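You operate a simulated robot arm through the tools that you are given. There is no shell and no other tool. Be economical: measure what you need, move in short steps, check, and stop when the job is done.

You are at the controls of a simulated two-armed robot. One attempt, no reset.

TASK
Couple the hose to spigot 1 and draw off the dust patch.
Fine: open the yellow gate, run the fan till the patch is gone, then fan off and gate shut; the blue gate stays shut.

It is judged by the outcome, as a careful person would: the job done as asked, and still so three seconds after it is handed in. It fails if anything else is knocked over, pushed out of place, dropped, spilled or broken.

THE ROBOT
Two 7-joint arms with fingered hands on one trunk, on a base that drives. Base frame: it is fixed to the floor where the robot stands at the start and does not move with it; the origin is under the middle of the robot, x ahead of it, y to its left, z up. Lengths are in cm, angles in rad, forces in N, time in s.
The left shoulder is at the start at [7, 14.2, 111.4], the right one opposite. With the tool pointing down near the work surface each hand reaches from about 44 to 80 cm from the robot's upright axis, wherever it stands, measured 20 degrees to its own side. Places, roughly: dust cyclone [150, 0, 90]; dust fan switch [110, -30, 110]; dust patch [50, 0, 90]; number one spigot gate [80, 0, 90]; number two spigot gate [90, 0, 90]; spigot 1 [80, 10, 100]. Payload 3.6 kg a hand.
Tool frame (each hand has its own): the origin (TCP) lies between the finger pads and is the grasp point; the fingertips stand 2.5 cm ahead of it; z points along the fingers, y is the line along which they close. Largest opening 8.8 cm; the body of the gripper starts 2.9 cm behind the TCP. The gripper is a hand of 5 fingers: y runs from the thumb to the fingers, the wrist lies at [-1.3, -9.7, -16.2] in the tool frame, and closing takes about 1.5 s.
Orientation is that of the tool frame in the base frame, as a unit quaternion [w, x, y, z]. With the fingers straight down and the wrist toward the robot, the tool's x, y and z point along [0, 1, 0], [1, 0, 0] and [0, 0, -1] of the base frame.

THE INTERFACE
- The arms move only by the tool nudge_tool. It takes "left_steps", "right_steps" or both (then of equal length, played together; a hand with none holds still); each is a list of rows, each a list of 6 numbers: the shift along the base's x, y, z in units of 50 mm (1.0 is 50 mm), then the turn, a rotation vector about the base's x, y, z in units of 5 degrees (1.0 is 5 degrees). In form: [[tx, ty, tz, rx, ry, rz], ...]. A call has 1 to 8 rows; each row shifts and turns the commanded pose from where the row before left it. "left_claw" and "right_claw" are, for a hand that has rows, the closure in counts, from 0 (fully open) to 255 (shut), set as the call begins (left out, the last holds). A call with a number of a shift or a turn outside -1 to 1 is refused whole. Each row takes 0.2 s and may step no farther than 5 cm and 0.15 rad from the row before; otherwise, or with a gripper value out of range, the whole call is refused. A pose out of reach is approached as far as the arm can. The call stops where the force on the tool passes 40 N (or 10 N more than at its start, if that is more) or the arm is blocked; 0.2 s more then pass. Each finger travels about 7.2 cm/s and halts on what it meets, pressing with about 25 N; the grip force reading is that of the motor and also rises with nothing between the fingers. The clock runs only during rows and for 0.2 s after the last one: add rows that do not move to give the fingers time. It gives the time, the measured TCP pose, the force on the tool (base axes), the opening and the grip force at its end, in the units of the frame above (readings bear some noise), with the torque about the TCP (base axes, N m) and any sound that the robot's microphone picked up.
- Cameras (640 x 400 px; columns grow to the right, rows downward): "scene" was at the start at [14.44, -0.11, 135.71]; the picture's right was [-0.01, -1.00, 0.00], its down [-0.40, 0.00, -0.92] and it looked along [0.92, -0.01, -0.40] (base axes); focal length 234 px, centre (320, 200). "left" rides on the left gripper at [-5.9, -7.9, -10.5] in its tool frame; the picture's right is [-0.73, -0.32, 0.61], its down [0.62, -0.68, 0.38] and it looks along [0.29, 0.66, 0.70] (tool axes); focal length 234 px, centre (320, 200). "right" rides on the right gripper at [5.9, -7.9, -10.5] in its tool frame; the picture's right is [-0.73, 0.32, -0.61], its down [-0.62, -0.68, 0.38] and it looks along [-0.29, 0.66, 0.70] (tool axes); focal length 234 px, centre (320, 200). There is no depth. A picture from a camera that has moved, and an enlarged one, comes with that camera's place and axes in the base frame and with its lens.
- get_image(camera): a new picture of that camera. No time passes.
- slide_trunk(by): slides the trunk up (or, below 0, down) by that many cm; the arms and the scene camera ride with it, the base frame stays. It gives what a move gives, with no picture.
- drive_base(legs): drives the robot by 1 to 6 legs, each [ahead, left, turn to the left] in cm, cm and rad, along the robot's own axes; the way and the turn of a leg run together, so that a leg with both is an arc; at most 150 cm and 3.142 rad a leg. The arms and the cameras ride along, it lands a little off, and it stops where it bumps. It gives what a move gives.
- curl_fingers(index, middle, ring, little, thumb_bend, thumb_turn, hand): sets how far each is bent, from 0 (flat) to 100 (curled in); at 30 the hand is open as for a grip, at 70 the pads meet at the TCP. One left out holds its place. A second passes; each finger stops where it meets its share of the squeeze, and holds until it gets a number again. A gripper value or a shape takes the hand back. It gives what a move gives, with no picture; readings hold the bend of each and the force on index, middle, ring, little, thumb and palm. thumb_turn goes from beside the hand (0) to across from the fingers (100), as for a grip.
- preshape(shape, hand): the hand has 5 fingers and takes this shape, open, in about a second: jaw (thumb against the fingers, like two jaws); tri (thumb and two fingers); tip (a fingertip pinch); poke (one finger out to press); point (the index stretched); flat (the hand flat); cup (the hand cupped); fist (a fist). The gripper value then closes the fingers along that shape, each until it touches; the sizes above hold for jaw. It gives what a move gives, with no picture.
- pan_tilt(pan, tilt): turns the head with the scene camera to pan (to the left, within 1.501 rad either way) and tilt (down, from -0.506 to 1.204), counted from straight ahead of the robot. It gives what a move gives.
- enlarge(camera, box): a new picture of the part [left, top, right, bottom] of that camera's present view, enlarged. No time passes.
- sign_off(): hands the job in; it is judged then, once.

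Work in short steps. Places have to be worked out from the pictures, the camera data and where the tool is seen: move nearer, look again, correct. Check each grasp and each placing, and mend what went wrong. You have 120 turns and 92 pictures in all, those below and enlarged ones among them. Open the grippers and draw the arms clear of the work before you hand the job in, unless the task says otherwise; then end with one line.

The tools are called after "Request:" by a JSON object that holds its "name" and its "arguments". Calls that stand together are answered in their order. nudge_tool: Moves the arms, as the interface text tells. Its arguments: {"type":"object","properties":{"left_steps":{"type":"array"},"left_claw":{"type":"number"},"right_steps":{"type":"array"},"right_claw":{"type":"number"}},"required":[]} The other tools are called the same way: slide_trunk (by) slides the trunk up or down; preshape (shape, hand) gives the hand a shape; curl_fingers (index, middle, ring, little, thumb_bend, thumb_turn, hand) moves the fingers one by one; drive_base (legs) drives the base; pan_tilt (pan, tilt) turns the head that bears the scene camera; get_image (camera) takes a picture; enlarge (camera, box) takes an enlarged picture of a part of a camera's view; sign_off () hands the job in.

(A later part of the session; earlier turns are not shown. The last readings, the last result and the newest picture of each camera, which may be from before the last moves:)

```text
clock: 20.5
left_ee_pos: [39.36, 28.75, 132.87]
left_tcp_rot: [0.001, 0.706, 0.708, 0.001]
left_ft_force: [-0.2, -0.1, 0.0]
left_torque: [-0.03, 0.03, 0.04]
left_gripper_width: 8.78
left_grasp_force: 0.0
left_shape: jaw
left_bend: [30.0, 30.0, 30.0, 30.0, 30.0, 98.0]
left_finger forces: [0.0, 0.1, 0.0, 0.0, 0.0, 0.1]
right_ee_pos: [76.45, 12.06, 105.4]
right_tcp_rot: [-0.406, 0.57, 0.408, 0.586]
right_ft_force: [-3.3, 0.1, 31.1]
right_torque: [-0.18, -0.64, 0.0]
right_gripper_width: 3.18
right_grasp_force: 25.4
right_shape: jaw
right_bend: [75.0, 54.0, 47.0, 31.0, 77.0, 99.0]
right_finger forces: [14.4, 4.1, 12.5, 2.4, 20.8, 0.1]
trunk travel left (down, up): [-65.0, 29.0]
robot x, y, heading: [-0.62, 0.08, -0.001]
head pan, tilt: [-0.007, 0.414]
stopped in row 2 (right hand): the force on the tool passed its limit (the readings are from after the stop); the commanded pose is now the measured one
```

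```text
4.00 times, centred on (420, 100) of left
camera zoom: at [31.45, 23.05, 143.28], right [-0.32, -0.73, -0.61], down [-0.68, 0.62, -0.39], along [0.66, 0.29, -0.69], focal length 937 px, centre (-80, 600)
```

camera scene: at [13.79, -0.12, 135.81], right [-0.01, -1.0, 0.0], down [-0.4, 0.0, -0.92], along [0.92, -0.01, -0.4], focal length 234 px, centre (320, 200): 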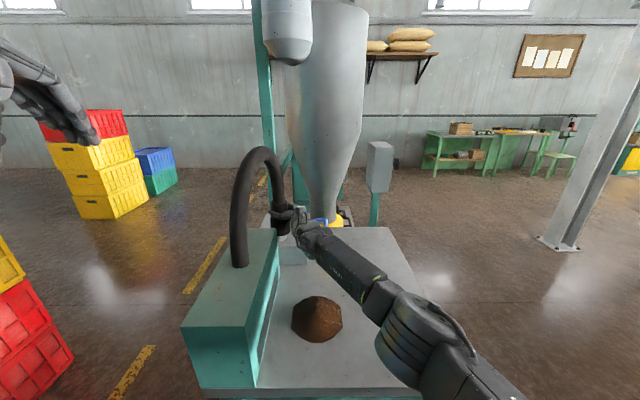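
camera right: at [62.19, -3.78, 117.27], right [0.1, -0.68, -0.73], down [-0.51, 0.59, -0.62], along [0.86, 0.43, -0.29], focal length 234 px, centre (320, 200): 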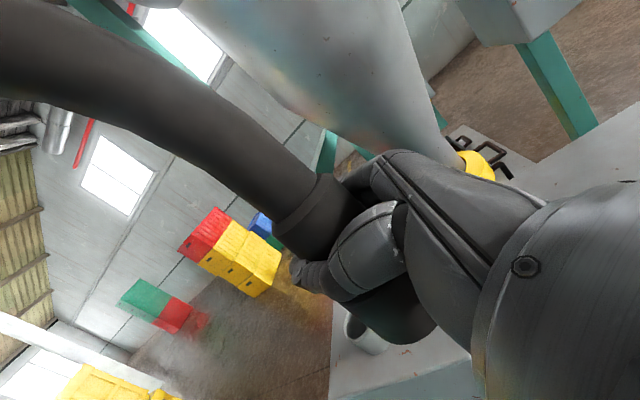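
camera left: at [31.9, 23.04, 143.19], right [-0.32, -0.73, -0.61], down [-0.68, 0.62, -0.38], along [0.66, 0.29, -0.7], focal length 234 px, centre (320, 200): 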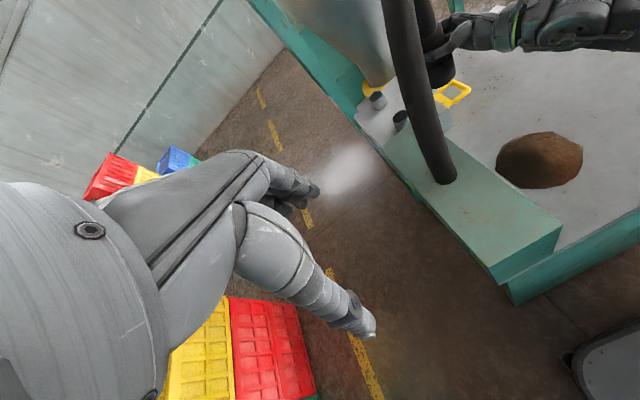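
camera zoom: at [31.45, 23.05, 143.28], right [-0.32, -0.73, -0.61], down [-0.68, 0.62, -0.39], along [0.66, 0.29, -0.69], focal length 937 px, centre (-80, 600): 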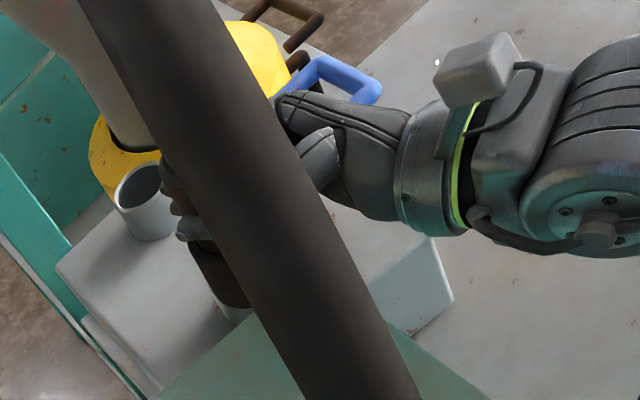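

Depth about 1.4 cm inserted, no click, reaction ~30 N; the cuff leans slightly (top to the left). I correct the tilt by ~2.5°, wiggle by small twists and press again.

Request:
{"name": "nudge_tool", "arguments": {"right_steps": [[0, 0, 0.06, 0, 0, 0], [0.04, -0.03, 0, 0.5, 0, 0], [0, 0, -0.06, 0, 0, 0.6], [0, 0, -0.08, 0, 0, -0.6], [0, 0, -0.06, 0, 0, 0.6], [0, 0, -0.06, 0, 0, -0.6], [0, 0, 0, 0, 0, 0]]}}

Request:
{"name": "enlarge", "arguments": {"camera": "scene", "box": [250, 180, 346, 240]}}

```text
clock: 21.3
left_ee_pos: [39.06, 28.91, 132.91]
left_tcp_rot: [0.001, 0.707, 0.708, 0.001]
left_ft_force: [0.1, 0.4, -0.1]
left_torque: [0.02, 0.02, 0.0]
left_gripper_width: 8.76
left_grasp_force: 0.0
left_shape: jaw
left_bend: [30.0, 30.0, 30.0, 30.0, 30.0, 98.0]
left_finger forces: [0.1, 0.0, 0.0, 0.1, 0.0, 0.0]
right_ee_pos: [76.44, 12.22, 105.36]
right_tcp_rot: [-0.422, 0.559, 0.398, 0.592]
right_ft_force: [-4.5, 0.3, 31.6]
right_torque: [-0.28, -0.65, -0.06]
right_gripper_width: 3.15
right_grasp_force: 25.3
right_shape: jaw
right_bend: [75.0, 55.0, 46.0, 31.0, 77.0, 99.0]
right_finger forces: [14.1, 3.5, 13.2, 2.8, 21.6, 0.1]
right hand out of reach, approached as far as the arm can: row 3
trunk travel left (down, up): [-65.0, 29.0]
robot x, y, heading: [-0.17, -0.35, 0.002]
head pan, tilt: [-0.007, 0.414]
stopped in row 3 (right hand): the force on the tool passed its limit (the readings are from after the stop); the commanded pose is now the measured one
```

```text
6.67 times, centred on (298, 210) of scene
camera zoom: at [13.93, -0.16, 135.76], right [-0.01, -1.0, 0.0], down [-0.4, 0.0, -0.92], along [0.92, -0.01, -0.4], focal length 1562 px, centre (467, 133)
```

zoom: 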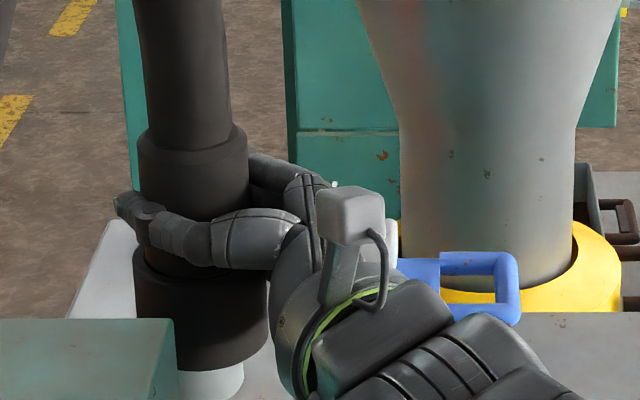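

Before pressing harder, I test whether the cuff is captive on the spigot: unload slightly upward, then a small sideways move, reading the force.

Request:
{"name": "nudge_tool", "arguments": {"right_steps": [[0, 0, 0.08, 0, 0, 0], [0, 0, 0, 0, 0, 0]]}}

Request:
{"name": "nudge_tool", "arguments": {"right_steps": [[0, -0.1, 0, 0, 0, 0], [0, 0, 0, 0, 0, 0]]}}

```text
clock: 21.9
left_ee_pos: [39.11, 28.87, 133.09]
left_tcp_rot: [0.002, 0.707, 0.708, 0.002]
left_ft_force: [0.2, 0.0, -0.6]
left_torque: [0.04, -0.01, -0.04]
left_gripper_width: 8.77
left_grasp_force: 0.1
left_shape: jaw
left_bend: [30.0, 30.0, 30.0, 30.0, 30.0, 98.0]
left_finger forces: [0.0, 0.1, 0.0, 0.0, 0.0, 0.1]
right_ee_pos: [76.45, 12.19, 105.45]
right_tcp_rot: [-0.421, 0.562, 0.397, 0.591]
right_ft_force: [-1.5, 1.0, 23.5]
right_torque: [-0.17, -0.62, 0.05]
right_gripper_width: 3.18
right_grasp_force: 24.9
right_shape: jaw
right_bend: [75.0, 55.0, 46.0, 31.0, 77.0, 99.0]
right_finger forces: [13.6, 4.0, 12.1, 2.8, 21.2, 0.0]
trunk travel left (down, up): [-65.0, 29.0]
robot x, y, heading: [-0.03, 0.24, 0.0]
head pan, tilt: [-0.007, 0.414]
```

```text
clock: 22.5
left_ee_pos: [38.95, 28.91, 132.91]
left_tcp_rot: [0.002, 0.707, 0.707, 0.002]
left_ft_force: [0.3, -0.3, 0.7]
left_torque: [-0.02, -0.02, 0.0]
left_gripper_width: 8.75
left_grasp_force: 0.2
left_shape: jaw
left_bend: [30.0, 30.0, 30.0, 30.0, 30.0, 98.0]
left_finger forces: [0.1, 0.0, 0.1, 0.1, 0.1, 0.0]
right_ee_pos: [76.3, 11.55, 105.31]
right_tcp_rot: [-0.421, 0.562, 0.397, 0.591]
right_ft_force: [-1.1, 4.0, 24.6]
right_torque: [0.12, -0.67, 0.12]
right_gripper_width: 3.16
right_grasp_force: 25.9
right_shape: jaw
right_bend: [75.0, 55.0, 47.0, 33.0, 78.0, 99.0]
right_finger forces: [12.6, 5.0, 13.8, 1.8, 20.9, 0.0]
trunk travel left (down, up): [-65.0, 29.0]
robot x, y, heading: [-0.19, -0.06, 0.001]
head pan, tilt: [-0.007, 0.414]
```

It shifted 6 mm with only ~4 N: possibly not captive. Look at the result.

Request:
{"name": "enlarge", "arguments": {"camera": "scene", "box": [258, 200, 322, 240]}}

Request:
{"name": "enlarge", "arguments": {"camera": "left", "box": [360, 80, 440, 130]}}

Request:
{"name": "enlarge", "arguments": {"camera": "right", "box": [280, 260, 480, 385]}}

```text
10.00 times, centred on (290, 220) of scene
camera zoom: at [13.8, -0.06, 135.79], right [-0.01, -1.0, 0.0], down [-0.4, 0.0, -0.92], along [0.92, -0.01, -0.4], focal length 2343 px, centre (620, 0)
```

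zoom: 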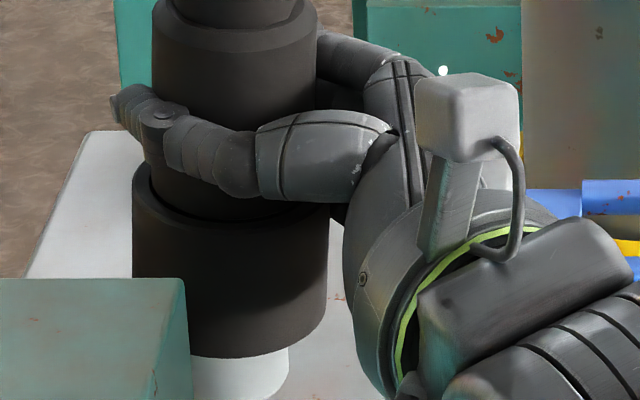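

```text
8.00 times, centred on (400, 105) of left
camera zoom: at [31.2, 23.17, 143.34], right [-0.32, -0.73, -0.61], down [-0.68, 0.62, -0.39], along [0.66, 0.29, -0.69], focal length 1873 px, centre (-320, 960)
```

zoom: 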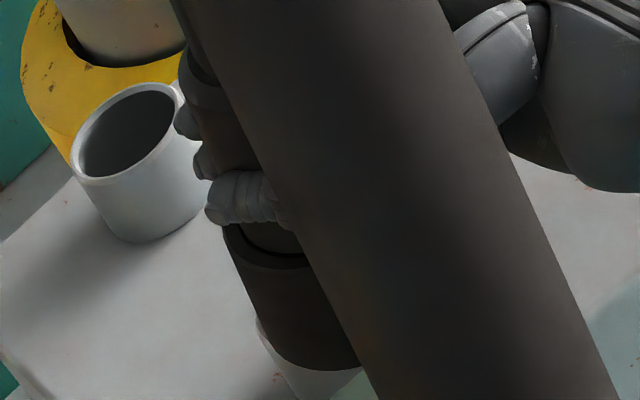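

```text
3.20 times, centred on (380, 322) of right
camera zoom: at [65.44, 4.11, 110.77], right [0.11, -0.64, -0.76], down [-0.51, 0.62, -0.6], along [0.85, 0.45, -0.26], focal length 749 px, centre (128, -192)
```

zoom: 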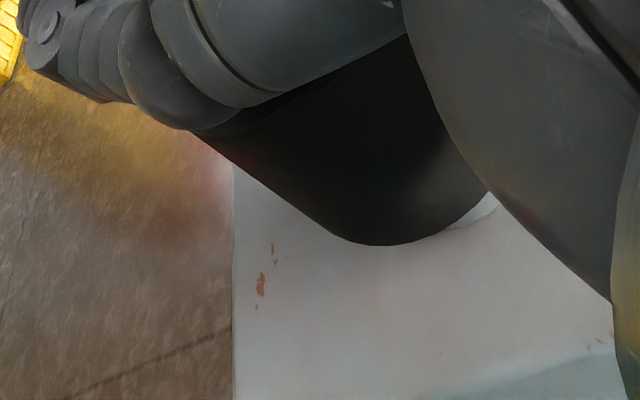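

The tilt correction was the wrong way (cuff now leans ~4° top to the right). Zoom more from the left to see the rim relation.

Request:
{"name": "enlarge", "arguments": {"camera": "left", "box": [384, 104, 416, 124]}}

```text
16.00 times, centred on (400, 114) of left
camera zoom: at [31.2, 23.17, 143.34], right [-0.32, -0.73, -0.61], down [-0.68, 0.62, -0.39], along [0.66, 0.29, -0.69], focal length 3747 px, centre (-960, 1576)
```

zoom: 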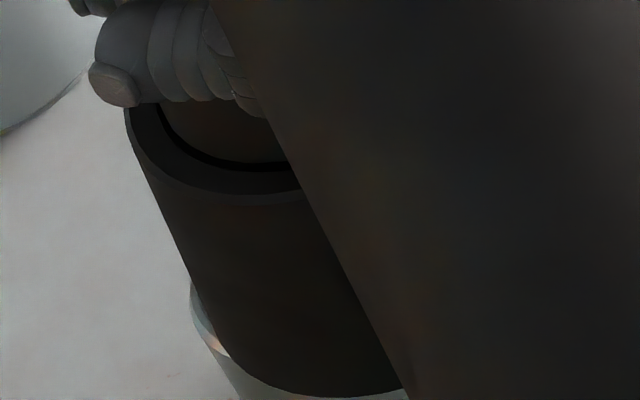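

The close-up clearly shows the spigot rim exposed behind the collar: the cuff sits ~2–2.5 cm too near (−x), resting on the near rim (torque agrees). Lift 3 cm, restore the tilt, and look.

Request:
{"name": "nudge_tool", "arguments": {"right_steps": [[0, 0, 0.2, 0, 0, 0], [0, 0, 0.2, 0, 0, 0], [0, 0.08, 0.2, -0.6, 0, 0], [0, 0, 0, 0, 0, 0]]}}

Request:
{"name": "enlarge", "arguments": {"camera": "left", "box": [360, 80, 440, 130]}}

Request:
{"name": "enlarge", "arguments": {"camera": "scene", "box": [258, 200, 322, 240]}}

```text
clock: 23.5
left_ee_pos: [39.9, 28.85, 132.65]
left_tcp_rot: [0.0, 0.707, 0.708, -0.001]
left_ft_force: [0.4, 0.9, -0.6]
left_torque: [-0.01, -0.01, -0.03]
left_gripper_width: 8.78
left_grasp_force: 0.1
left_shape: jaw
left_bend: [30.0, 30.0, 30.0, 30.0, 30.0, 98.0]
left_finger forces: [0.0, 0.0, 0.0, 0.0, 0.0, 0.0]
right_ee_pos: [76.96, 12.04, 107.78]
right_tcp_rot: [-0.407, 0.576, 0.411, 0.578]
right_ft_force: [-0.1, 0.0, -1.5]
right_torque: [-0.01, 0.01, 0.04]
right_gripper_width: 3.11
right_grasp_force: 25.1
right_shape: jaw
right_bend: [75.0, 55.0, 49.0, 35.0, 78.0, 99.0]
right_finger forces: [15.5, 3.8, 4.5, 2.9, 20.5, 0.0]
trunk travel left (down, up): [-65.0, 29.0]
robot x, y, heading: [-0.13, 0.24, -0.001]
head pan, tilt: [-0.007, 0.414]
```

```text
8.00 times, centred on (400, 105) of left
camera zoom: at [32.01, 23.12, 143.14], right [-0.32, -0.73, -0.61], down [-0.68, 0.62, -0.38], along [0.66, 0.29, -0.7], focal length 1873 px, centre (-320, 960)
```

zoom: 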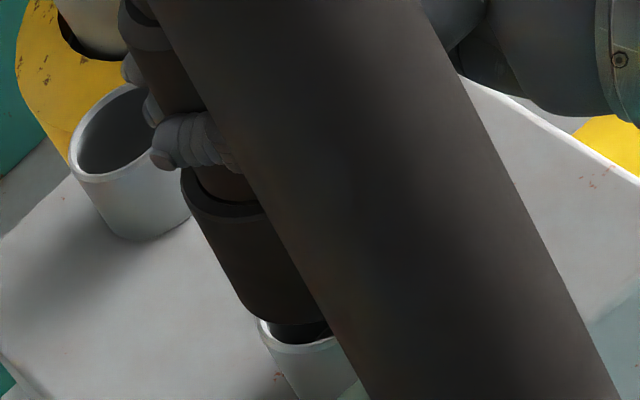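

```text
10.00 times, centred on (290, 220) of scene
camera zoom: at [14.56, -0.11, 135.69], right [-0.01, -1.0, 0.0], down [-0.4, 0.0, -0.91], along [0.91, -0.01, -0.4], focal length 2343 px, centre (620, 0)
```

zoom: 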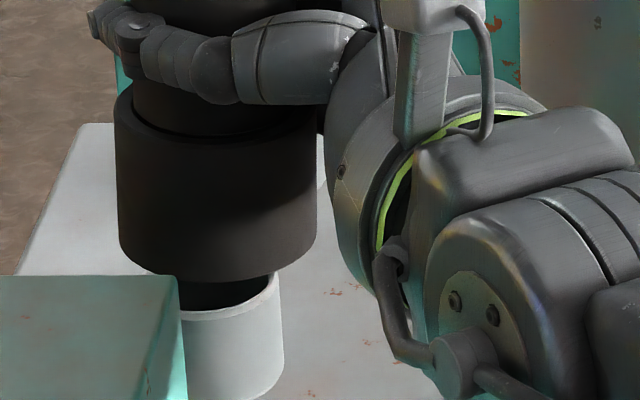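

Now both cameras triangulate: rim ≈ [79.7,12.25,97.1]; cuff bottom ≈ [77.0,11.7,100.7]. Move (+2.7,+0.5) by arm and check whether it is within reach.

Request:
{"name": "nudge_tool", "arguments": {"right_steps": [[0.18, 0.04, 0, 0, 0, 0], [0.18, 0.04, 0, 0, 0, 0], [0.18, 0.03, 0, 0, 0, 0], [0, 0, 0, 0, 0, 0]]}}

Request:
{"name": "enlarge", "arguments": {"camera": "left", "box": [360, 80, 440, 130]}}

Request:
{"name": "enlarge", "arguments": {"camera": "scene", "box": [258, 200, 322, 240]}}

```text
clock: 24.5
left_ee_pos: [39.81, 29.01, 132.74]
left_tcp_rot: [-0.001, 0.707, 0.708, 0.0]
left_ft_force: [0.3, 0.3, -0.1]
left_torque: [0.0, 0.01, 0.02]
left_gripper_width: 8.77
left_grasp_force: 0.0
left_shape: jaw
left_bend: [30.0, 30.0, 30.0, 30.0, 30.0, 98.0]
left_finger forces: [0.0, 0.0, 0.0, 0.1, 0.1, 0.0]
right_ee_pos: [77.01, 12.07, 107.89]
right_tcp_rot: [-0.408, 0.576, 0.41, 0.578]
right_ft_force: [0.4, 0.6, -1.6]
right_torque: [0.0, -0.02, -0.01]
right_gripper_width: 3.08
right_grasp_force: 24.9
right_shape: jaw
right_bend: [75.0, 55.0, 49.0, 35.0, 78.0, 99.0]
right_finger forces: [15.5, 3.9, 4.4, 2.9, 20.5, 0.2]
right hand out of reach, approached as far as the arm can: row 1, 2, 3
trunk travel left (down, up): [-65.0, 29.0]
robot x, y, heading: [0.02, -0.05, 0.001]
head pan, tilt: [-0.007, 0.414]
```

```text
8.00 times, centred on (400, 105) of left
camera zoom: at [31.93, 23.14, 143.16], right [-0.32, -0.73, -0.61], down [-0.68, 0.62, -0.38], along [0.66, 0.29, -0.7], focal length 1873 px, centre (-320, 960)
```

zoom: 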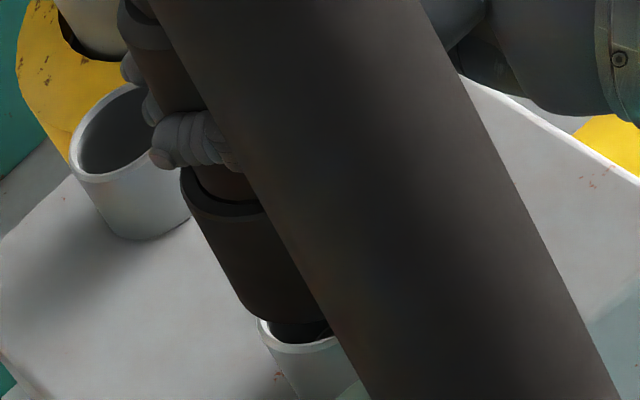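

```text
10.00 times, centred on (290, 220) of scene
camera zoom: at [14.49, -0.09, 135.7], right [-0.01, -1.0, 0.0], down [-0.4, 0.0, -0.92], along [0.92, -0.01, -0.4], focal length 2343 px, centre (620, 0)
```

zoom: 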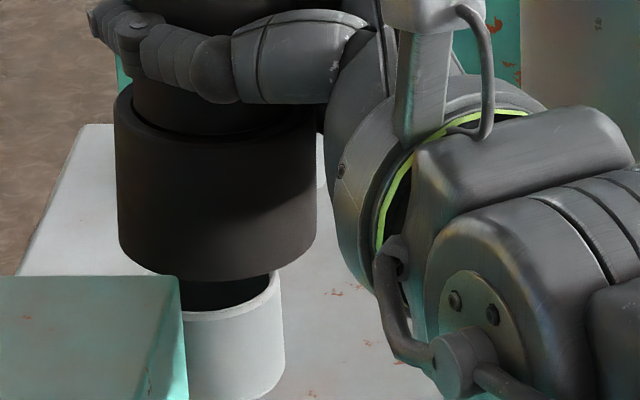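

Arm is at its reach limit. Drive the base forward 5 cm (cuff is clear above the spigot) and re-measure.

Request:
{"name": "drive_base", "arguments": {"legs": [[5, 0, 0]]}}

Request:
{"name": "nudge_tool", "arguments": {"right_steps": [[0, 0, 0, 0, 0, 0]]}}

```text
clock: 25.4
left_ee_pos: [44.59, 28.88, 132.82]
left_tcp_rot: [0.001, 0.707, 0.707, 0.001]
left_ft_force: [-0.8, -0.1, 0.9]
left_torque: [0.01, 0.0, -0.03]
left_gripper_width: 8.79
left_grasp_force: 0.1
left_shape: jaw
left_bend: [30.0, 30.0, 30.0, 30.0, 30.0, 98.0]
left_finger forces: [0.0, 0.1, 0.0, 0.0, 0.0, 0.0]
right_ee_pos: [81.72, 12.14, 108.09]
right_tcp_rot: [-0.406, 0.575, 0.411, 0.579]
right_ft_force: [0.5, -1.4, -1.4]
right_torque: [0.02, 0.01, -0.04]
right_gripper_width: 3.1
right_grasp_force: 24.6
right_shape: jaw
right_bend: [75.0, 55.0, 49.0, 35.0, 78.0, 99.0]
right_finger forces: [15.6, 3.8, 4.4, 2.9, 20.6, 0.0]
trunk travel left (down, up): [-65.0, 29.0]
robot x, y, heading: [4.89, 0.13, 0.001]
head pan, tilt: [-0.007, 0.414]
```

```text
clock: 25.8
left_ee_pos: [44.51, 28.9, 132.73]
left_tcp_rot: [0.001, 0.707, 0.707, 0.0]
left_ft_force: [-0.3, -0.8, 0.2]
left_torque: [-0.01, -0.04, 0.02]
left_gripper_width: 8.74
left_grasp_force: 0.0
left_shape: jaw
left_bend: [30.0, 30.0, 30.0, 30.0, 30.0, 98.0]
left_finger forces: [0.0, 0.1, 0.1, 0.0, 0.0, 0.0]
right_ee_pos: [81.67, 12.11, 107.98]
right_tcp_rot: [-0.407, 0.574, 0.412, 0.579]
right_ft_force: [1.0, 0.0, -1.7]
right_torque: [0.05, -0.04, 0.01]
right_gripper_width: 3.15
right_grasp_force: 24.7
right_shape: jaw
right_bend: [75.0, 55.0, 49.0, 35.0, 78.0, 99.0]
right_finger forces: [15.3, 3.8, 4.4, 2.9, 20.6, 0.1]
trunk travel left (down, up): [-65.0, 29.0]
robot x, y, heading: [4.64, 0.02, -0.004]
head pan, tilt: [-0.007, 0.414]
```

Now within reach: shift to TCP [79.7,12.55], down 1.5 cm, and look.

Request:
{"name": "nudge_tool", "arguments": {"right_steps": [[-0.2, 0.05, 0, 0, 0, 0], [-0.2, 0.04, -0.1, 0, 0, 0], [0, 0, -0.2, 0, 0, 0], [0, 0, 0, 0, 0, 0]]}}

Request:
{"name": "enlarge", "arguments": {"camera": "left", "box": [360, 80, 440, 130]}}

Request:
{"name": "enlarge", "arguments": {"camera": "scene", "box": [258, 200, 322, 240]}}

```text
clock: 26.8
left_ee_pos: [44.79, 28.81, 132.73]
left_tcp_rot: [0.0, 0.707, 0.707, 0.0]
left_ft_force: [0.3, 0.1, 0.3]
left_torque: [0.01, -0.01, -0.01]
left_gripper_width: 8.77
left_grasp_force: 0.1
left_shape: jaw
left_bend: [30.0, 30.0, 30.0, 30.0, 30.0, 98.0]
left_finger forces: [0.0, 0.0, 0.1, 0.0, 0.1, 0.1]
right_ee_pos: [79.93, 12.47, 106.39]
right_tcp_rot: [-0.408, 0.575, 0.411, 0.578]
right_ft_force: [-0.2, 0.6, -2.1]
right_torque: [0.03, -0.03, 0.02]
right_gripper_width: 3.07
right_grasp_force: 25.1
right_shape: jaw
right_bend: [75.0, 55.0, 49.0, 35.0, 78.0, 99.0]
right_finger forces: [14.9, 3.6, 4.2, 2.6, 19.5, 0.1]
right hand out of reach, approached as far as the arm can: row 1
trunk travel left (down, up): [-65.0, 29.0]
robot x, y, heading: [5.16, 0.13, 0.003]
head pan, tilt: [-0.007, 0.414]
```

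```text
8.00 times, centred on (400, 105) of left
camera zoom: at [36.89, 23.15, 143.17], right [-0.32, -0.73, -0.61], down [-0.68, 0.62, -0.38], along [0.66, 0.29, -0.7], focal length 1873 px, centre (-320, 960)
```

zoom: 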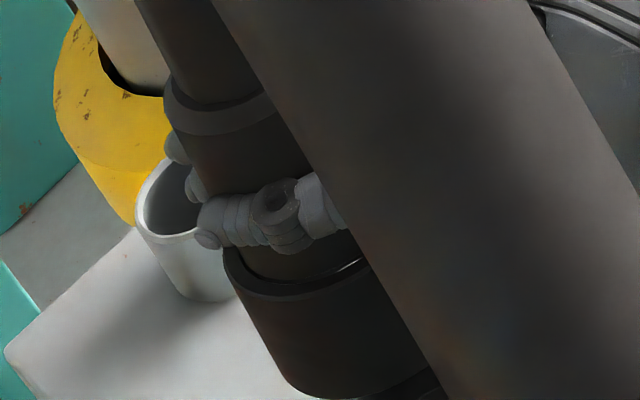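

```text
10.00 times, centred on (290, 220) of scene
camera zoom: at [19.45, -0.07, 135.71], right [-0.01, -1.0, 0.0], down [-0.4, 0.0, -0.92], along [0.92, -0.01, -0.4], focal length 2343 px, centre (620, 0)
```

zoom: 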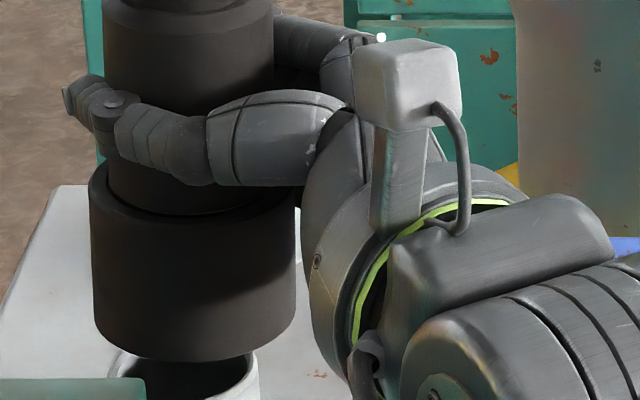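

Nearly concentric. Check with shifted left view that includes the spigot rim.

Request:
{"name": "enlarge", "arguments": {"camera": "left", "box": [376, 104, 440, 144]}}

Request:
{"name": "enlarge", "arguments": {"camera": "scene", "box": [250, 210, 314, 250]}}

```text
10.00 times, centred on (408, 124) of left
camera zoom: at [36.89, 23.15, 143.17], right [-0.32, -0.73, -0.61], down [-0.68, 0.62, -0.38], along [0.66, 0.29, -0.7], focal length 2342 px, centre (-560, 960)
```

zoom: 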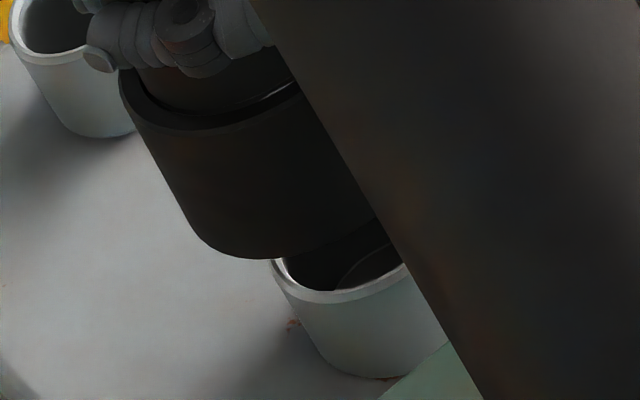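

```text
10.00 times, centred on (282, 230) of scene
camera zoom: at [19.45, -0.07, 135.71], right [-0.01, -1.0, 0.0], down [-0.4, 0.0, -0.92], along [0.92, -0.01, -0.4], focal length 2343 px, centre (700, -100)
```

zoom: 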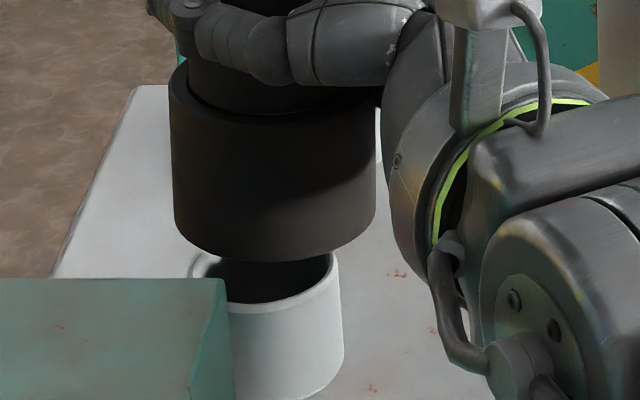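

Depth-sensitive estimates disagree by ~1 cm in x; add the right camera view.

Request:
{"name": "enlarge", "arguments": {"camera": "right", "box": [280, 260, 480, 385]}}

```text
3.20 times, centred on (380, 322) of right
camera zoom: at [69.03, 5.29, 112.19], right [0.11, -0.68, -0.72], down [-0.51, 0.59, -0.63], along [0.85, 0.44, -0.29], focal length 749 px, centre (128, -192)
```

zoom: 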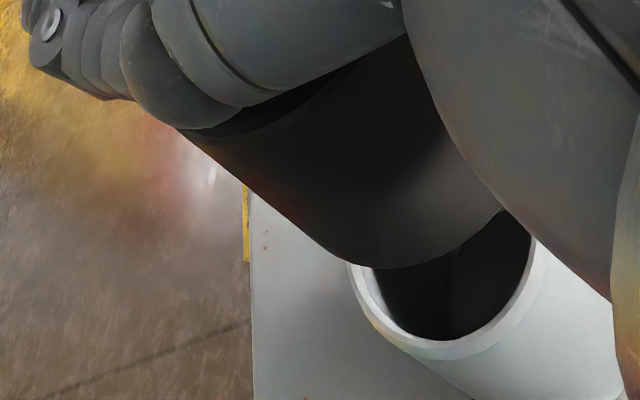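

Silhouette comparison from all three cameras agrees: the spigot is ~1.4 cm nearer and 0.1 cm left of the cuff. Apply and re-check.

Request:
{"name": "nudge_tool", "arguments": {"right_steps": [[-0.14, 0.015, 0, 0, 0, 0], [-0.14, 0.015, 0, 0, 0, 0], [0, 0, 0, 0, 0, 0]]}}

Request:
{"name": "enlarge", "arguments": {"camera": "right", "box": [280, 260, 480, 385]}}

Request:
{"name": "enlarge", "arguments": {"camera": "left", "box": [376, 104, 440, 144]}}

Request:
{"name": "enlarge", "arguments": {"camera": "scene", "box": [250, 210, 314, 250]}}

```text
clock: 27.6
left_ee_pos: [44.79, 28.76, 132.59]
left_tcp_rot: [0.0, 0.707, 0.707, 0.0]
left_ft_force: [0.5, -0.7, -0.2]
left_torque: [-0.01, -0.01, 0.01]
left_gripper_width: 8.75
left_grasp_force: 0.0
left_shape: jaw
left_bend: [30.0, 30.0, 30.0, 30.0, 30.0, 98.0]
left_finger forces: [0.0, 0.0, 0.0, 0.1, 0.0, 0.1]
right_ee_pos: [78.53, 12.56, 106.34]
right_tcp_rot: [-0.408, 0.576, 0.411, 0.578]
right_ft_force: [0.3, -0.7, -1.5]
right_torque: [0.02, 0.0, 0.01]
right_gripper_width: 3.07
right_grasp_force: 25.0
right_shape: jaw
right_bend: [75.0, 55.0, 49.0, 35.0, 78.0, 99.0]
right_finger forces: [15.0, 3.5, 4.3, 2.5, 19.4, 0.0]
trunk travel left (down, up): [-65.0, 29.0]
robot x, y, heading: [4.57, 0.13, -0.004]
head pan, tilt: [-0.007, 0.414]
```

```text
3.20 times, centred on (380, 322) of right
camera zoom: at [67.63, 5.39, 112.21], right [0.11, -0.68, -0.72], down [-0.51, 0.59, -0.63], along [0.85, 0.44, -0.29], focal length 749 px, centre (128, -192)
```

zoom: 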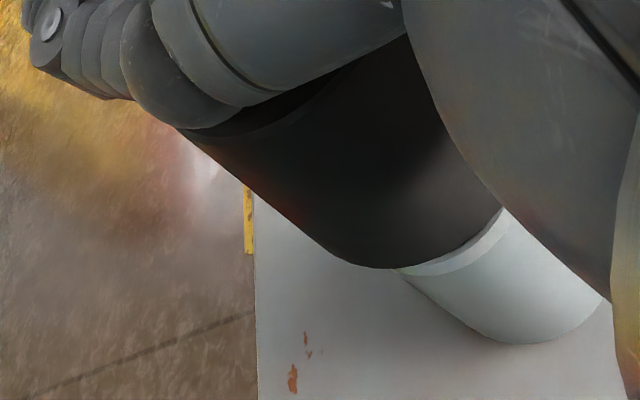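

```text
10.00 times, centred on (408, 124) of left
camera zoom: at [36.93, 23.13, 143.17], right [-0.32, -0.73, -0.61], down [-0.68, 0.62, -0.38], along [0.66, 0.29, -0.7], focal length 2342 px, centre (-560, 960)
```

zoom: 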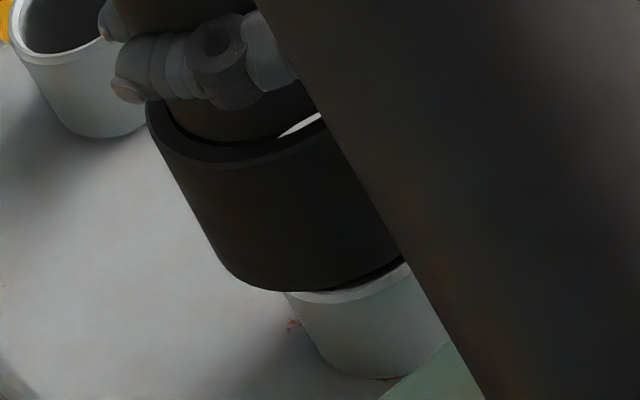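

```text
10.00 times, centred on (282, 230) of scene
camera zoom: at [19.49, -0.09, 135.7], right [-0.01, -1.0, 0.0], down [-0.4, 0.0, -0.92], along [0.92, -0.01, -0.4], focal length 2343 px, centre (700, -100)
```

zoom: 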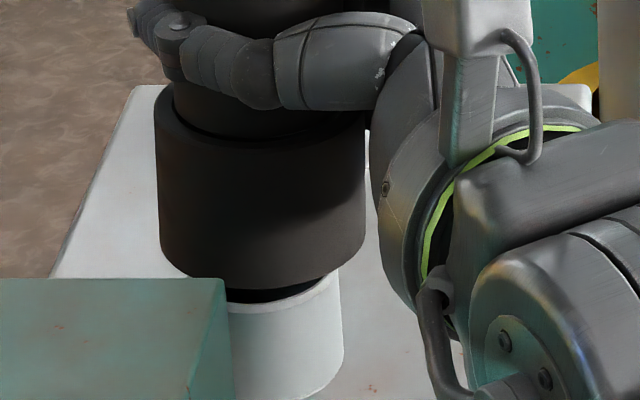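

Now within ~3 mm; apply +0.3 cm x and descend slowly 3 cm, watching force.

Request:
{"name": "nudge_tool", "arguments": {"right_steps": [[0.06, 0, -0.08, 0, 0, 0], [0, 0, -0.08, 0, 0, 0], [0, 0, -0.08, 0, 0, 0], [0, 0, -0.08, 0, 0, 0], [0, 0, -0.08, 0, 0, 0], [0, 0, -0.08, 0, 0, 0], [0, 0, -0.08, 0, 0, 0], [0, 0, 0, 0, 0, 0]]}}

Request:
{"name": "enlarge", "arguments": {"camera": "right", "box": [280, 260, 480, 385]}}

Request:
{"name": "enlarge", "arguments": {"camera": "left", "box": [376, 104, 440, 144]}}

```text
clock: 29.4
left_ee_pos: [44.53, 28.97, 132.75]
left_tcp_rot: [0.0, 0.708, 0.707, 0.0]
left_ft_force: [-0.6, 0.3, 0.2]
left_torque: [-0.02, 0.02, 0.02]
left_gripper_width: 8.79
left_grasp_force: 0.1
left_shape: jaw
left_bend: [30.0, 30.0, 30.0, 30.0, 30.0, 98.0]
left_finger forces: [0.0, 0.1, 0.0, 0.0, 0.0, 0.0]
right_ee_pos: [78.73, 12.64, 103.56]
right_tcp_rot: [-0.407, 0.576, 0.411, 0.578]
right_ft_force: [-1.8, 0.0, 0.4]
right_torque: [0.03, 0.14, -0.03]
right_gripper_width: 3.06
right_grasp_force: 24.8
right_shape: jaw
right_bend: [75.0, 56.0, 52.0, 36.0, 78.0, 98.0]
right_finger forces: [15.8, 3.2, 3.5, 2.2, 20.4, 0.0]
trunk travel left (down, up): [-65.0, 29.0]
robot x, y, heading: [5.01, -0.05, 0.002]
head pan, tilt: [-0.007, 0.414]
```

```text
3.20 times, centred on (380, 322) of right
camera zoom: at [67.79, 5.44, 109.48], right [0.11, -0.68, -0.72], down [-0.51, 0.59, -0.63], along [0.85, 0.44, -0.29], focal length 749 px, centre (128, -192)
```

zoom: 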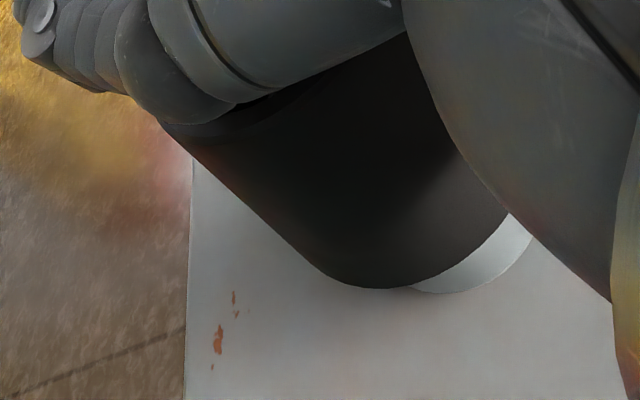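

```text
10.00 times, centred on (408, 124) of left
camera zoom: at [36.8, 23.13, 143.2], right [-0.32, -0.73, -0.61], down [-0.68, 0.62, -0.38], along [0.66, 0.29, -0.7], focal length 2342 px, centre (-560, 960)
```

zoom: 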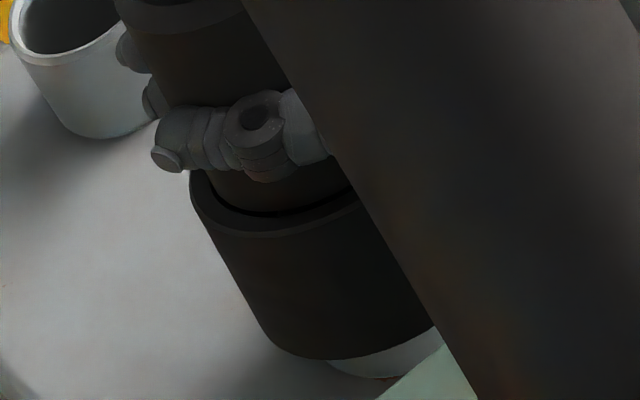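

No reaction and the collar now hides most of the spigot, so it's sliding over it. Continue down slowly.

Request:
{"name": "nudge_tool", "arguments": {"right_steps": [[0, 0, -0.06, 0, 0, 0], [0, 0, -0.06, 0, 0, 0], [0, 0, -0.06, 0, 0, 0], [0, 0, -0.06, 0, 0, 0], [0, 0, -0.06, 0, 0, 0], [0, 0, -0.06, 0, 0, 0], [0, 0, -0.06, 0, 0, 0], [0, 0, 0, 0, 0, 0]]}}

Request:
{"name": "enlarge", "arguments": {"camera": "right", "box": [280, 260, 480, 385]}}

Request:
{"name": "enlarge", "arguments": {"camera": "left", "box": [376, 104, 440, 144]}}

```text
clock: 31.2
left_ee_pos: [44.29, 28.97, 132.96]
left_tcp_rot: [0.002, 0.707, 0.708, 0.002]
left_ft_force: [0.2, -0.5, -0.5]
left_torque: [0.0, -0.04, -0.01]
left_gripper_width: 8.76
left_grasp_force: 0.0
left_shape: jaw
left_bend: [30.0, 30.0, 30.0, 30.0, 30.0, 98.0]
left_finger forces: [0.1, 0.0, 0.0, 0.0, 0.0, 0.0]
right_ee_pos: [78.4, 12.73, 102.08]
right_tcp_rot: [-0.407, 0.571, 0.413, 0.581]
right_ft_force: [-1.5, 7.5, 24.2]
right_torque: [0.0, -0.53, 0.12]
right_gripper_width: 3.03
right_grasp_force: 25.1
right_shape: jaw
right_bend: [75.0, 56.0, 52.0, 41.0, 78.0, 97.0]
right_finger forces: [13.4, 3.8, 10.3, 3.8, 23.0, 0.0]
trunk travel left (down, up): [-65.0, 29.0]
robot x, y, heading: [5.18, 0.19, 0.002]
head pan, tilt: [-0.007, 0.414]
```

```text
3.20 times, centred on (380, 322) of right
camera zoom: at [67.39, 5.51, 107.77], right [0.12, -0.68, -0.72], down [-0.51, 0.59, -0.63], along [0.85, 0.44, -0.28], focal length 749 px, centre (128, -192)
```

zoom: 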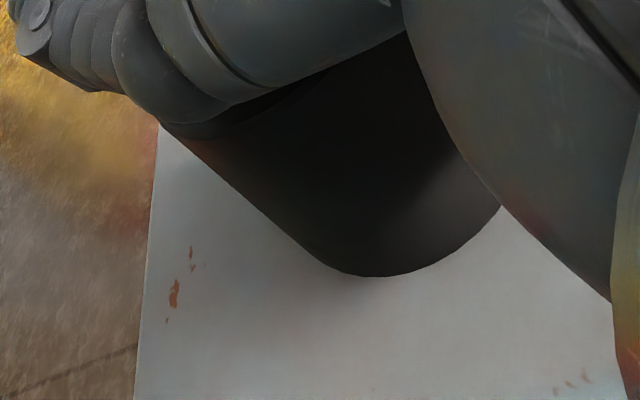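

```text
10.00 times, centred on (408, 124) of left
camera zoom: at [36.27, 23.22, 143.34], right [-0.32, -0.73, -0.61], down [-0.68, 0.62, -0.39], along [0.66, 0.29, -0.69], focal length 2342 px, centre (-560, 960)
```

zoom: 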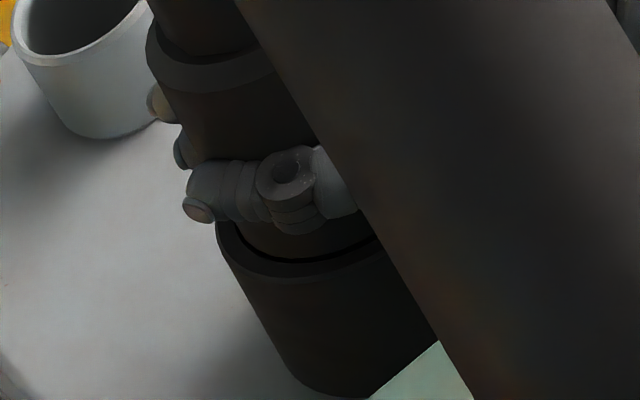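

Spigot fully covered, 24 N bottoming reaction: seated. Check the scene view.

Request:
{"name": "enlarge", "arguments": {"camera": "scene", "box": [230, 190, 342, 260]}}

```text
5.71 times, centred on (286, 225) of scene
camera zoom: at [18.88, -0.01, 135.8], right [-0.01, -1.0, 0.0], down [-0.4, 0.0, -0.92], along [0.92, -0.01, -0.4], focal length 1339 px, centre (514, 57)
```

zoom: 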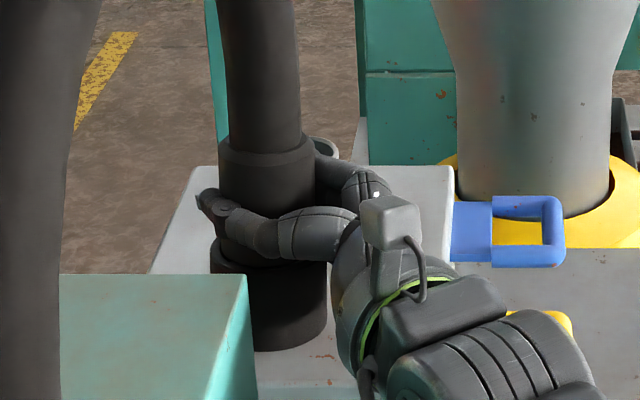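

Collar sits on the box top. Unload, then open the hand.

Request:
{"name": "nudge_tool", "arguments": {"right_steps": [[0, 0, 0.08, 0, 0, 0], [0, 0, 0, 0, 0, 0]]}}

Request:
{"name": "nudge_tool", "arguments": {"right_steps": [[0, 0, 0, 0, 0, 0], [0, 0, 0, 0, 0, 0], [0, 0, 0, 0, 0, 0], [0, 0, 0, 0, 0, 0], [0, 0, 0, 0, 0, 0], [0, 0, 0, 0, 0, 0], [0, 0, 0, 0, 0, 0], [0, 0, 0, 0, 0, 0]], "right_claw": 0}}

Request:
{"name": "enlarge", "arguments": {"camera": "scene", "box": [230, 190, 342, 260]}}

```text
clock: 31.8
left_ee_pos: [44.36, 28.9, 132.89]
left_tcp_rot: [0.002, 0.707, 0.707, 0.001]
left_ft_force: [0.1, -0.4, 0.3]
left_torque: [-0.03, 0.04, 0.01]
left_gripper_width: 8.78
left_grasp_force: 0.2
left_shape: jaw
left_bend: [30.0, 30.0, 30.0, 30.0, 30.0, 98.0]
left_finger forces: [0.1, 0.0, 0.0, 0.0, 0.1, 0.0]
right_ee_pos: [78.4, 12.69, 102.2]
right_tcp_rot: [-0.407, 0.574, 0.411, 0.58]
right_ft_force: [-0.8, 5.0, 18.0]
right_torque: [0.09, -0.36, 0.13]
right_gripper_width: 3.05
right_grasp_force: 25.1
right_shape: jaw
right_bend: [75.0, 56.0, 52.0, 41.0, 78.0, 97.0]
right_finger forces: [13.5, 3.7, 7.9, 3.4, 21.9, 0.0]
trunk travel left (down, up): [-65.0, 29.0]
robot x, y, heading: [5.62, 0.01, 0.001]
head pan, tilt: [-0.007, 0.414]
```

```text
clock: 33.6
left_ee_pos: [44.75, 28.86, 132.73]
left_tcp_rot: [0.0, 0.707, 0.707, 0.0]
left_ft_force: [0.5, 0.3, 0.4]
left_torque: [0.01, -0.02, 0.02]
left_gripper_width: 8.77
left_grasp_force: 0.0
left_shape: jaw
left_bend: [30.0, 30.0, 30.0, 30.0, 30.0, 98.0]
left_finger forces: [0.1, 0.0, 0.0, 0.0, 0.1, 0.1]
right_ee_pos: [78.74, 12.66, 101.91]
right_tcp_rot: [-0.407, 0.575, 0.412, 0.578]
right_ft_force: [-0.3, 0.4, -0.6]
right_torque: [0.0, 0.03, 0.0]
right_gripper_width: 8.78
right_grasp_force: 0.0
right_shape: jaw
right_bend: [30.0, 30.0, 30.0, 30.0, 30.0, 98.0]
right_finger forces: [0.1, 0.0, 0.0, 0.1, 0.1, 0.0]
trunk travel left (down, up): [-65.0, 29.0]
robot x, y, heading: [4.94, 0.23, 0.001]
head pan, tilt: [-0.007, 0.414]
```

```text
5.71 times, centred on (286, 225) of scene
camera zoom: at [19.42, -0.09, 135.71], right [-0.01, -1.0, 0.0], down [-0.4, 0.0, -0.92], along [0.92, -0.01, -0.4], focal length 1339 px, centre (514, 57)
```

zoom: 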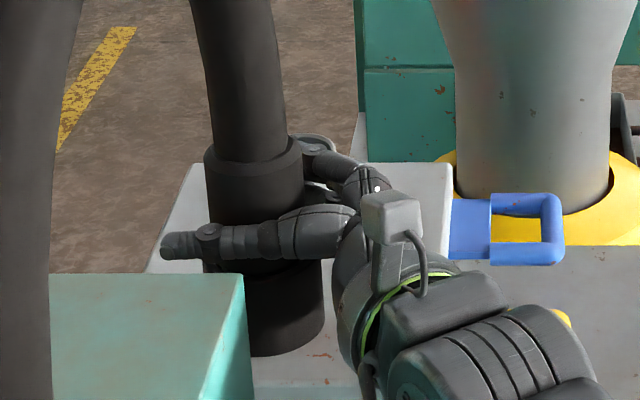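

The cuff stays put. Withdraw the hand along its own axis.

Request:
{"name": "nudge_tool", "arguments": {"right_steps": [[-0.137, -0.376, 0, 0, 0, 0], [-0.137, -0.376, 0, 0, 0, 0], [-0.137, -0.376, 0, 0, 0, 0], [-0.137, -0.376, 0, 0, 0, 0], [-0.137, -0.376, 0, 0, 0, 0], [-0.137, -0.376, 0, 0, 0, 0], [-0.137, -0.376, 0.2, 0, 0, 0], [-0.137, -0.376, 0.2, 0, 0, 0]]}}

Request:
{"name": "get_image", "arguments": {"camera": "scene"}}

Request:
{"name": "enlarge", "arguments": {"camera": "scene", "box": [230, 190, 342, 260]}}

```text
clock: 35.4
left_ee_pos: [44.65, 28.8, 132.78]
left_tcp_rot: [0.001, 0.707, 0.707, 0.001]
left_ft_force: [0.4, 0.1, -0.1]
left_torque: [0.02, -0.04, 0.0]
left_gripper_width: 8.8
left_grasp_force: 0.1
left_shape: jaw
left_bend: [30.0, 30.0, 30.0, 30.0, 30.0, 98.0]
left_finger forces: [0.0, 0.1, 0.0, 0.1, 0.0, 0.0]
right_ee_pos: [73.27, -2.48, 104.02]
right_tcp_rot: [-0.407, 0.576, 0.41, 0.577]
right_ft_force: [-0.1, 0.3, -0.2]
right_torque: [-0.01, 0.04, 0.01]
right_gripper_width: 8.78
right_grasp_force: 0.0
right_shape: jaw
right_bend: [30.0, 30.0, 30.0, 30.0, 30.0, 98.0]
right_finger forces: [0.0, 0.0, 0.0, 0.0, 0.1, 0.0]
trunk travel left (down, up): [-65.0, 29.0]
robot x, y, heading: [5.04, -0.17, -0.001]
head pan, tilt: [-0.007, 0.414]
```

```text
34 pictures are left
camera scene: at [19.4, -0.17, 135.71], right [-0.01, -1.0, 0.0], down [-0.4, 0.0, -0.92], along [0.92, -0.01, -0.4], focal length 234 px, centre (320, 200)
```

scene: 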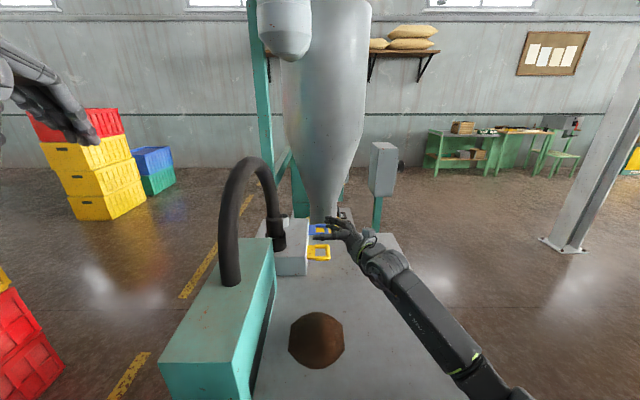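

```text
5.71 times, centred on (286, 225) of scene
camera zoom: at [19.4, -0.17, 135.71], right [-0.01, -1.0, 0.0], down [-0.4, 0.0, -0.92], along [0.92, -0.01, -0.4], focal length 1339 px, centre (514, 57)
```

zoom: 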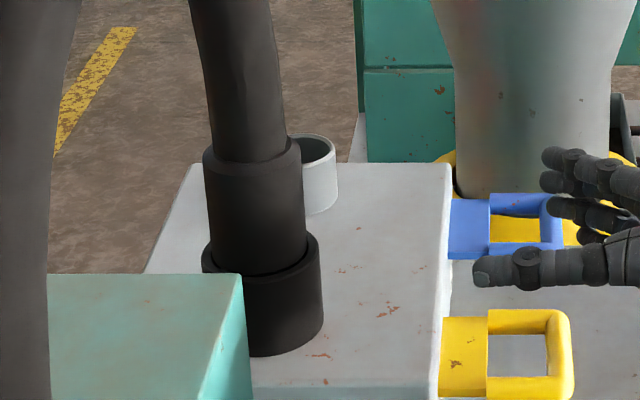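

Hose is seated on spigot 1. Next the yellow gate: loop hole centre ≈ [79,-0.8,92]. I raise the right hand and turn it back to fingers down.

Request:
{"name": "nudge_tool", "arguments": {"right_steps": [[-0.2, -0.3, 0.4, 0, 0, 1], [-0.2, -0.3, 0.4, 0, 0, 1], [-0.2, -0.3, 0.4, 0, 0, 1], [-0.2, -0.3, 0.4, 0, 0, 1], [0, 0, 0.4, -1, 0, 0], [0, 0, 0.4, -1, 0, 0], [0, 0, 0.4, -1, 0, 0], [0, 0, 0.2, -1, 0, 0]]}}

Request:
{"name": "nudge_tool", "arguments": {"right_steps": [[0, 0, 0, -1, 0, 0], [0, 0, 0, -1, 0, 0], [0, 0, 0, -1, 0, 0], [0, 0, 0, -1, 0, 0], [0, 0, 0, -1, 0, 0], [0, 0, 0, -1, 0, 0], [0, 0, 0, -1, 0, 0], [0, 0, 0, -1, 0, 0]]}}

Request:
{"name": "nudge_tool", "arguments": {"right_steps": [[0, 0, 0, -1, 0, 0], [0, 0, 0, -1, 0, 0], [0, 0, 0, -1, 0, 0], [0, 0, 0, -1, 0, 0], [0, 0, 0, -1, 0, 0], [0, 0, 0, -1, 0, 0], [0, 0, 0, 0, 0, 0]]}}

Request:
{"name": "preshape", "arguments": {"shape": "poke", "hand": "right"}}

Request:
{"name": "get_image", "arguments": {"camera": "right"}}

Request:
{"name": "enlarge", "arguments": {"camera": "scene", "box": [280, 120, 440, 220]}}

```text
clock: 37.2
left_ee_pos: [44.61, 29.01, 132.7]
left_tcp_rot: [0.0, 0.707, 0.707, -0.001]
left_ft_force: [-0.9, -0.4, 0.1]
left_torque: [0.0, -0.01, 0.01]
left_gripper_width: 8.77
left_grasp_force: 0.0
left_shape: jaw
left_bend: [30.0, 30.0, 30.0, 30.0, 30.0, 98.0]
left_finger forces: [0.0, 0.0, 0.0, 0.0, 0.0, 0.0]
right_ee_pos: [69.16, -8.43, 118.84]
right_tcp_rot: [-0.408, 0.576, 0.584, 0.402]
right_ft_force: [-0.7, -0.3, -0.9]
right_torque: [0.02, -0.03, 0.02]
right_gripper_width: 8.77
right_grasp_force: 0.0
right_shape: jaw
right_bend: [30.0, 30.0, 30.0, 30.0, 30.0, 98.0]
right_finger forces: [0.0, 0.1, 0.0, 0.0, 0.1, 0.1]
trunk travel left (down, up): [-65.0, 29.0]
robot x, y, heading: [4.87, 0.25, 0.002]
head pan, tilt: [-0.007, 0.414]
```

```text
clock: 39.0
left_ee_pos: [44.78, 29.02, 132.72]
left_tcp_rot: [0.0, 0.707, 0.707, 0.0]
left_ft_force: [0.6, 0.1, -1.1]
left_torque: [0.03, -0.01, 0.03]
left_gripper_width: 8.78
left_grasp_force: 0.0
left_shape: jaw
left_bend: [30.0, 30.0, 30.0, 30.0, 30.0, 98.0]
left_finger forces: [0.0, 0.0, 0.0, 0.1, 0.0, 0.0]
right_ee_pos: [69.23, -8.29, 118.93]
right_tcp_rot: [-0.186, 0.68, 0.687, 0.178]
right_ft_force: [-0.2, -0.8, 0.3]
right_torque: [0.0, 0.01, -0.01]
right_gripper_width: 8.79
right_grasp_force: 0.1
right_shape: jaw
right_bend: [30.0, 30.0, 30.0, 30.0, 30.0, 98.0]
right_finger forces: [0.0, 0.1, 0.0, 0.1, 0.0, 0.0]
trunk travel left (down, up): [-65.0, 29.0]
robot x, y, heading: [4.8, 0.07, 0.003]
head pan, tilt: [-0.007, 0.414]
```

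```text
clock: 40.6
left_ee_pos: [44.72, 28.86, 132.77]
left_tcp_rot: [0.0, 0.707, 0.707, 0.0]
left_ft_force: [0.5, 0.0, 0.0]
left_torque: [0.0, 0.02, 0.0]
left_gripper_width: 8.76
left_grasp_force: 0.1
left_shape: jaw
left_bend: [30.0, 30.0, 30.0, 30.0, 30.0, 98.0]
left_finger forces: [0.0, 0.1, 0.0, 0.0, 0.1, 0.0]
right_ee_pos: [69.23, -8.57, 118.89]
right_tcp_rot: [-0.005, 0.704, 0.71, -0.005]
right_ft_force: [-0.1, 0.3, 0.5]
right_torque: [-0.01, 0.01, -0.05]
right_gripper_width: 8.8
right_grasp_force: 0.1
right_shape: jaw
right_bend: [30.0, 30.0, 30.0, 30.0, 30.0, 98.0]
right_finger forces: [0.0, 0.0, 0.1, 0.0, 0.0, 0.0]
trunk travel left (down, up): [-65.0, 29.0]
robot x, y, heading: [5.26, -0.03, -0.002]
head pan, tilt: [-0.007, 0.414]
```

```text
clock: 41.5
left_ee_pos: [44.82, 28.85, 132.78]
left_tcp_rot: [0.0, 0.707, 0.707, 0.0]
left_ft_force: [0.0, -0.8, 0.3]
left_torque: [0.01, -0.01, -0.01]
left_gripper_width: 8.78
left_grasp_force: 0.1
left_shape: jaw
left_bend: [30.0, 30.0, 30.0, 30.0, 30.0, 98.0]
left_finger forces: [0.0, 0.0, 0.0, 0.0, 0.0, 0.0]
right_ee_pos: [69.31, -8.51, 118.99]
right_tcp_rot: [-0.004, 0.704, 0.71, -0.005]
right_ft_force: [-0.4, -0.4, 0.1]
right_torque: [0.01, 0.01, 0.01]
right_gripper_width: 0.02
right_grasp_force: 0.1
right_shape: poke
right_bend: [70.0, 70.0, 99.0, 99.0, 100.0, 100.0]
right_finger forces: [0.0, 0.0, 0.0, 0.0, 0.0, 0.0]
trunk travel left (down, up): [-65.0, 29.0]
robot x, y, heading: [5.03, -0.48, 0.001]
head pan, tilt: [-0.007, 0.414]
```

```text
32 pictures are left
camera right: at [61.49, -2.54, 129.49], right [0.34, -0.72, 0.6], down [-0.68, -0.63, -0.38], along [0.65, -0.29, -0.7], focal length 234 px, centre (320, 200)
```

right: 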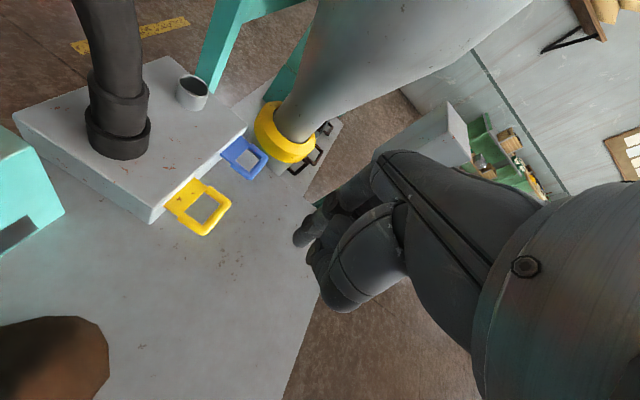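

```text
4.00 times, centred on (360, 170) of scene
camera zoom: at [19.44, -0.09, 135.71], right [-0.01, -1.0, 0.0], down [-0.4, 0.0, -0.92], along [0.92, -0.01, -0.4], focal length 937 px, centre (160, 320)
```

zoom: 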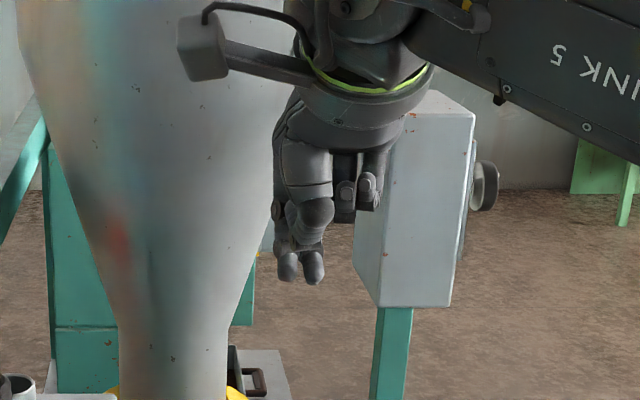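

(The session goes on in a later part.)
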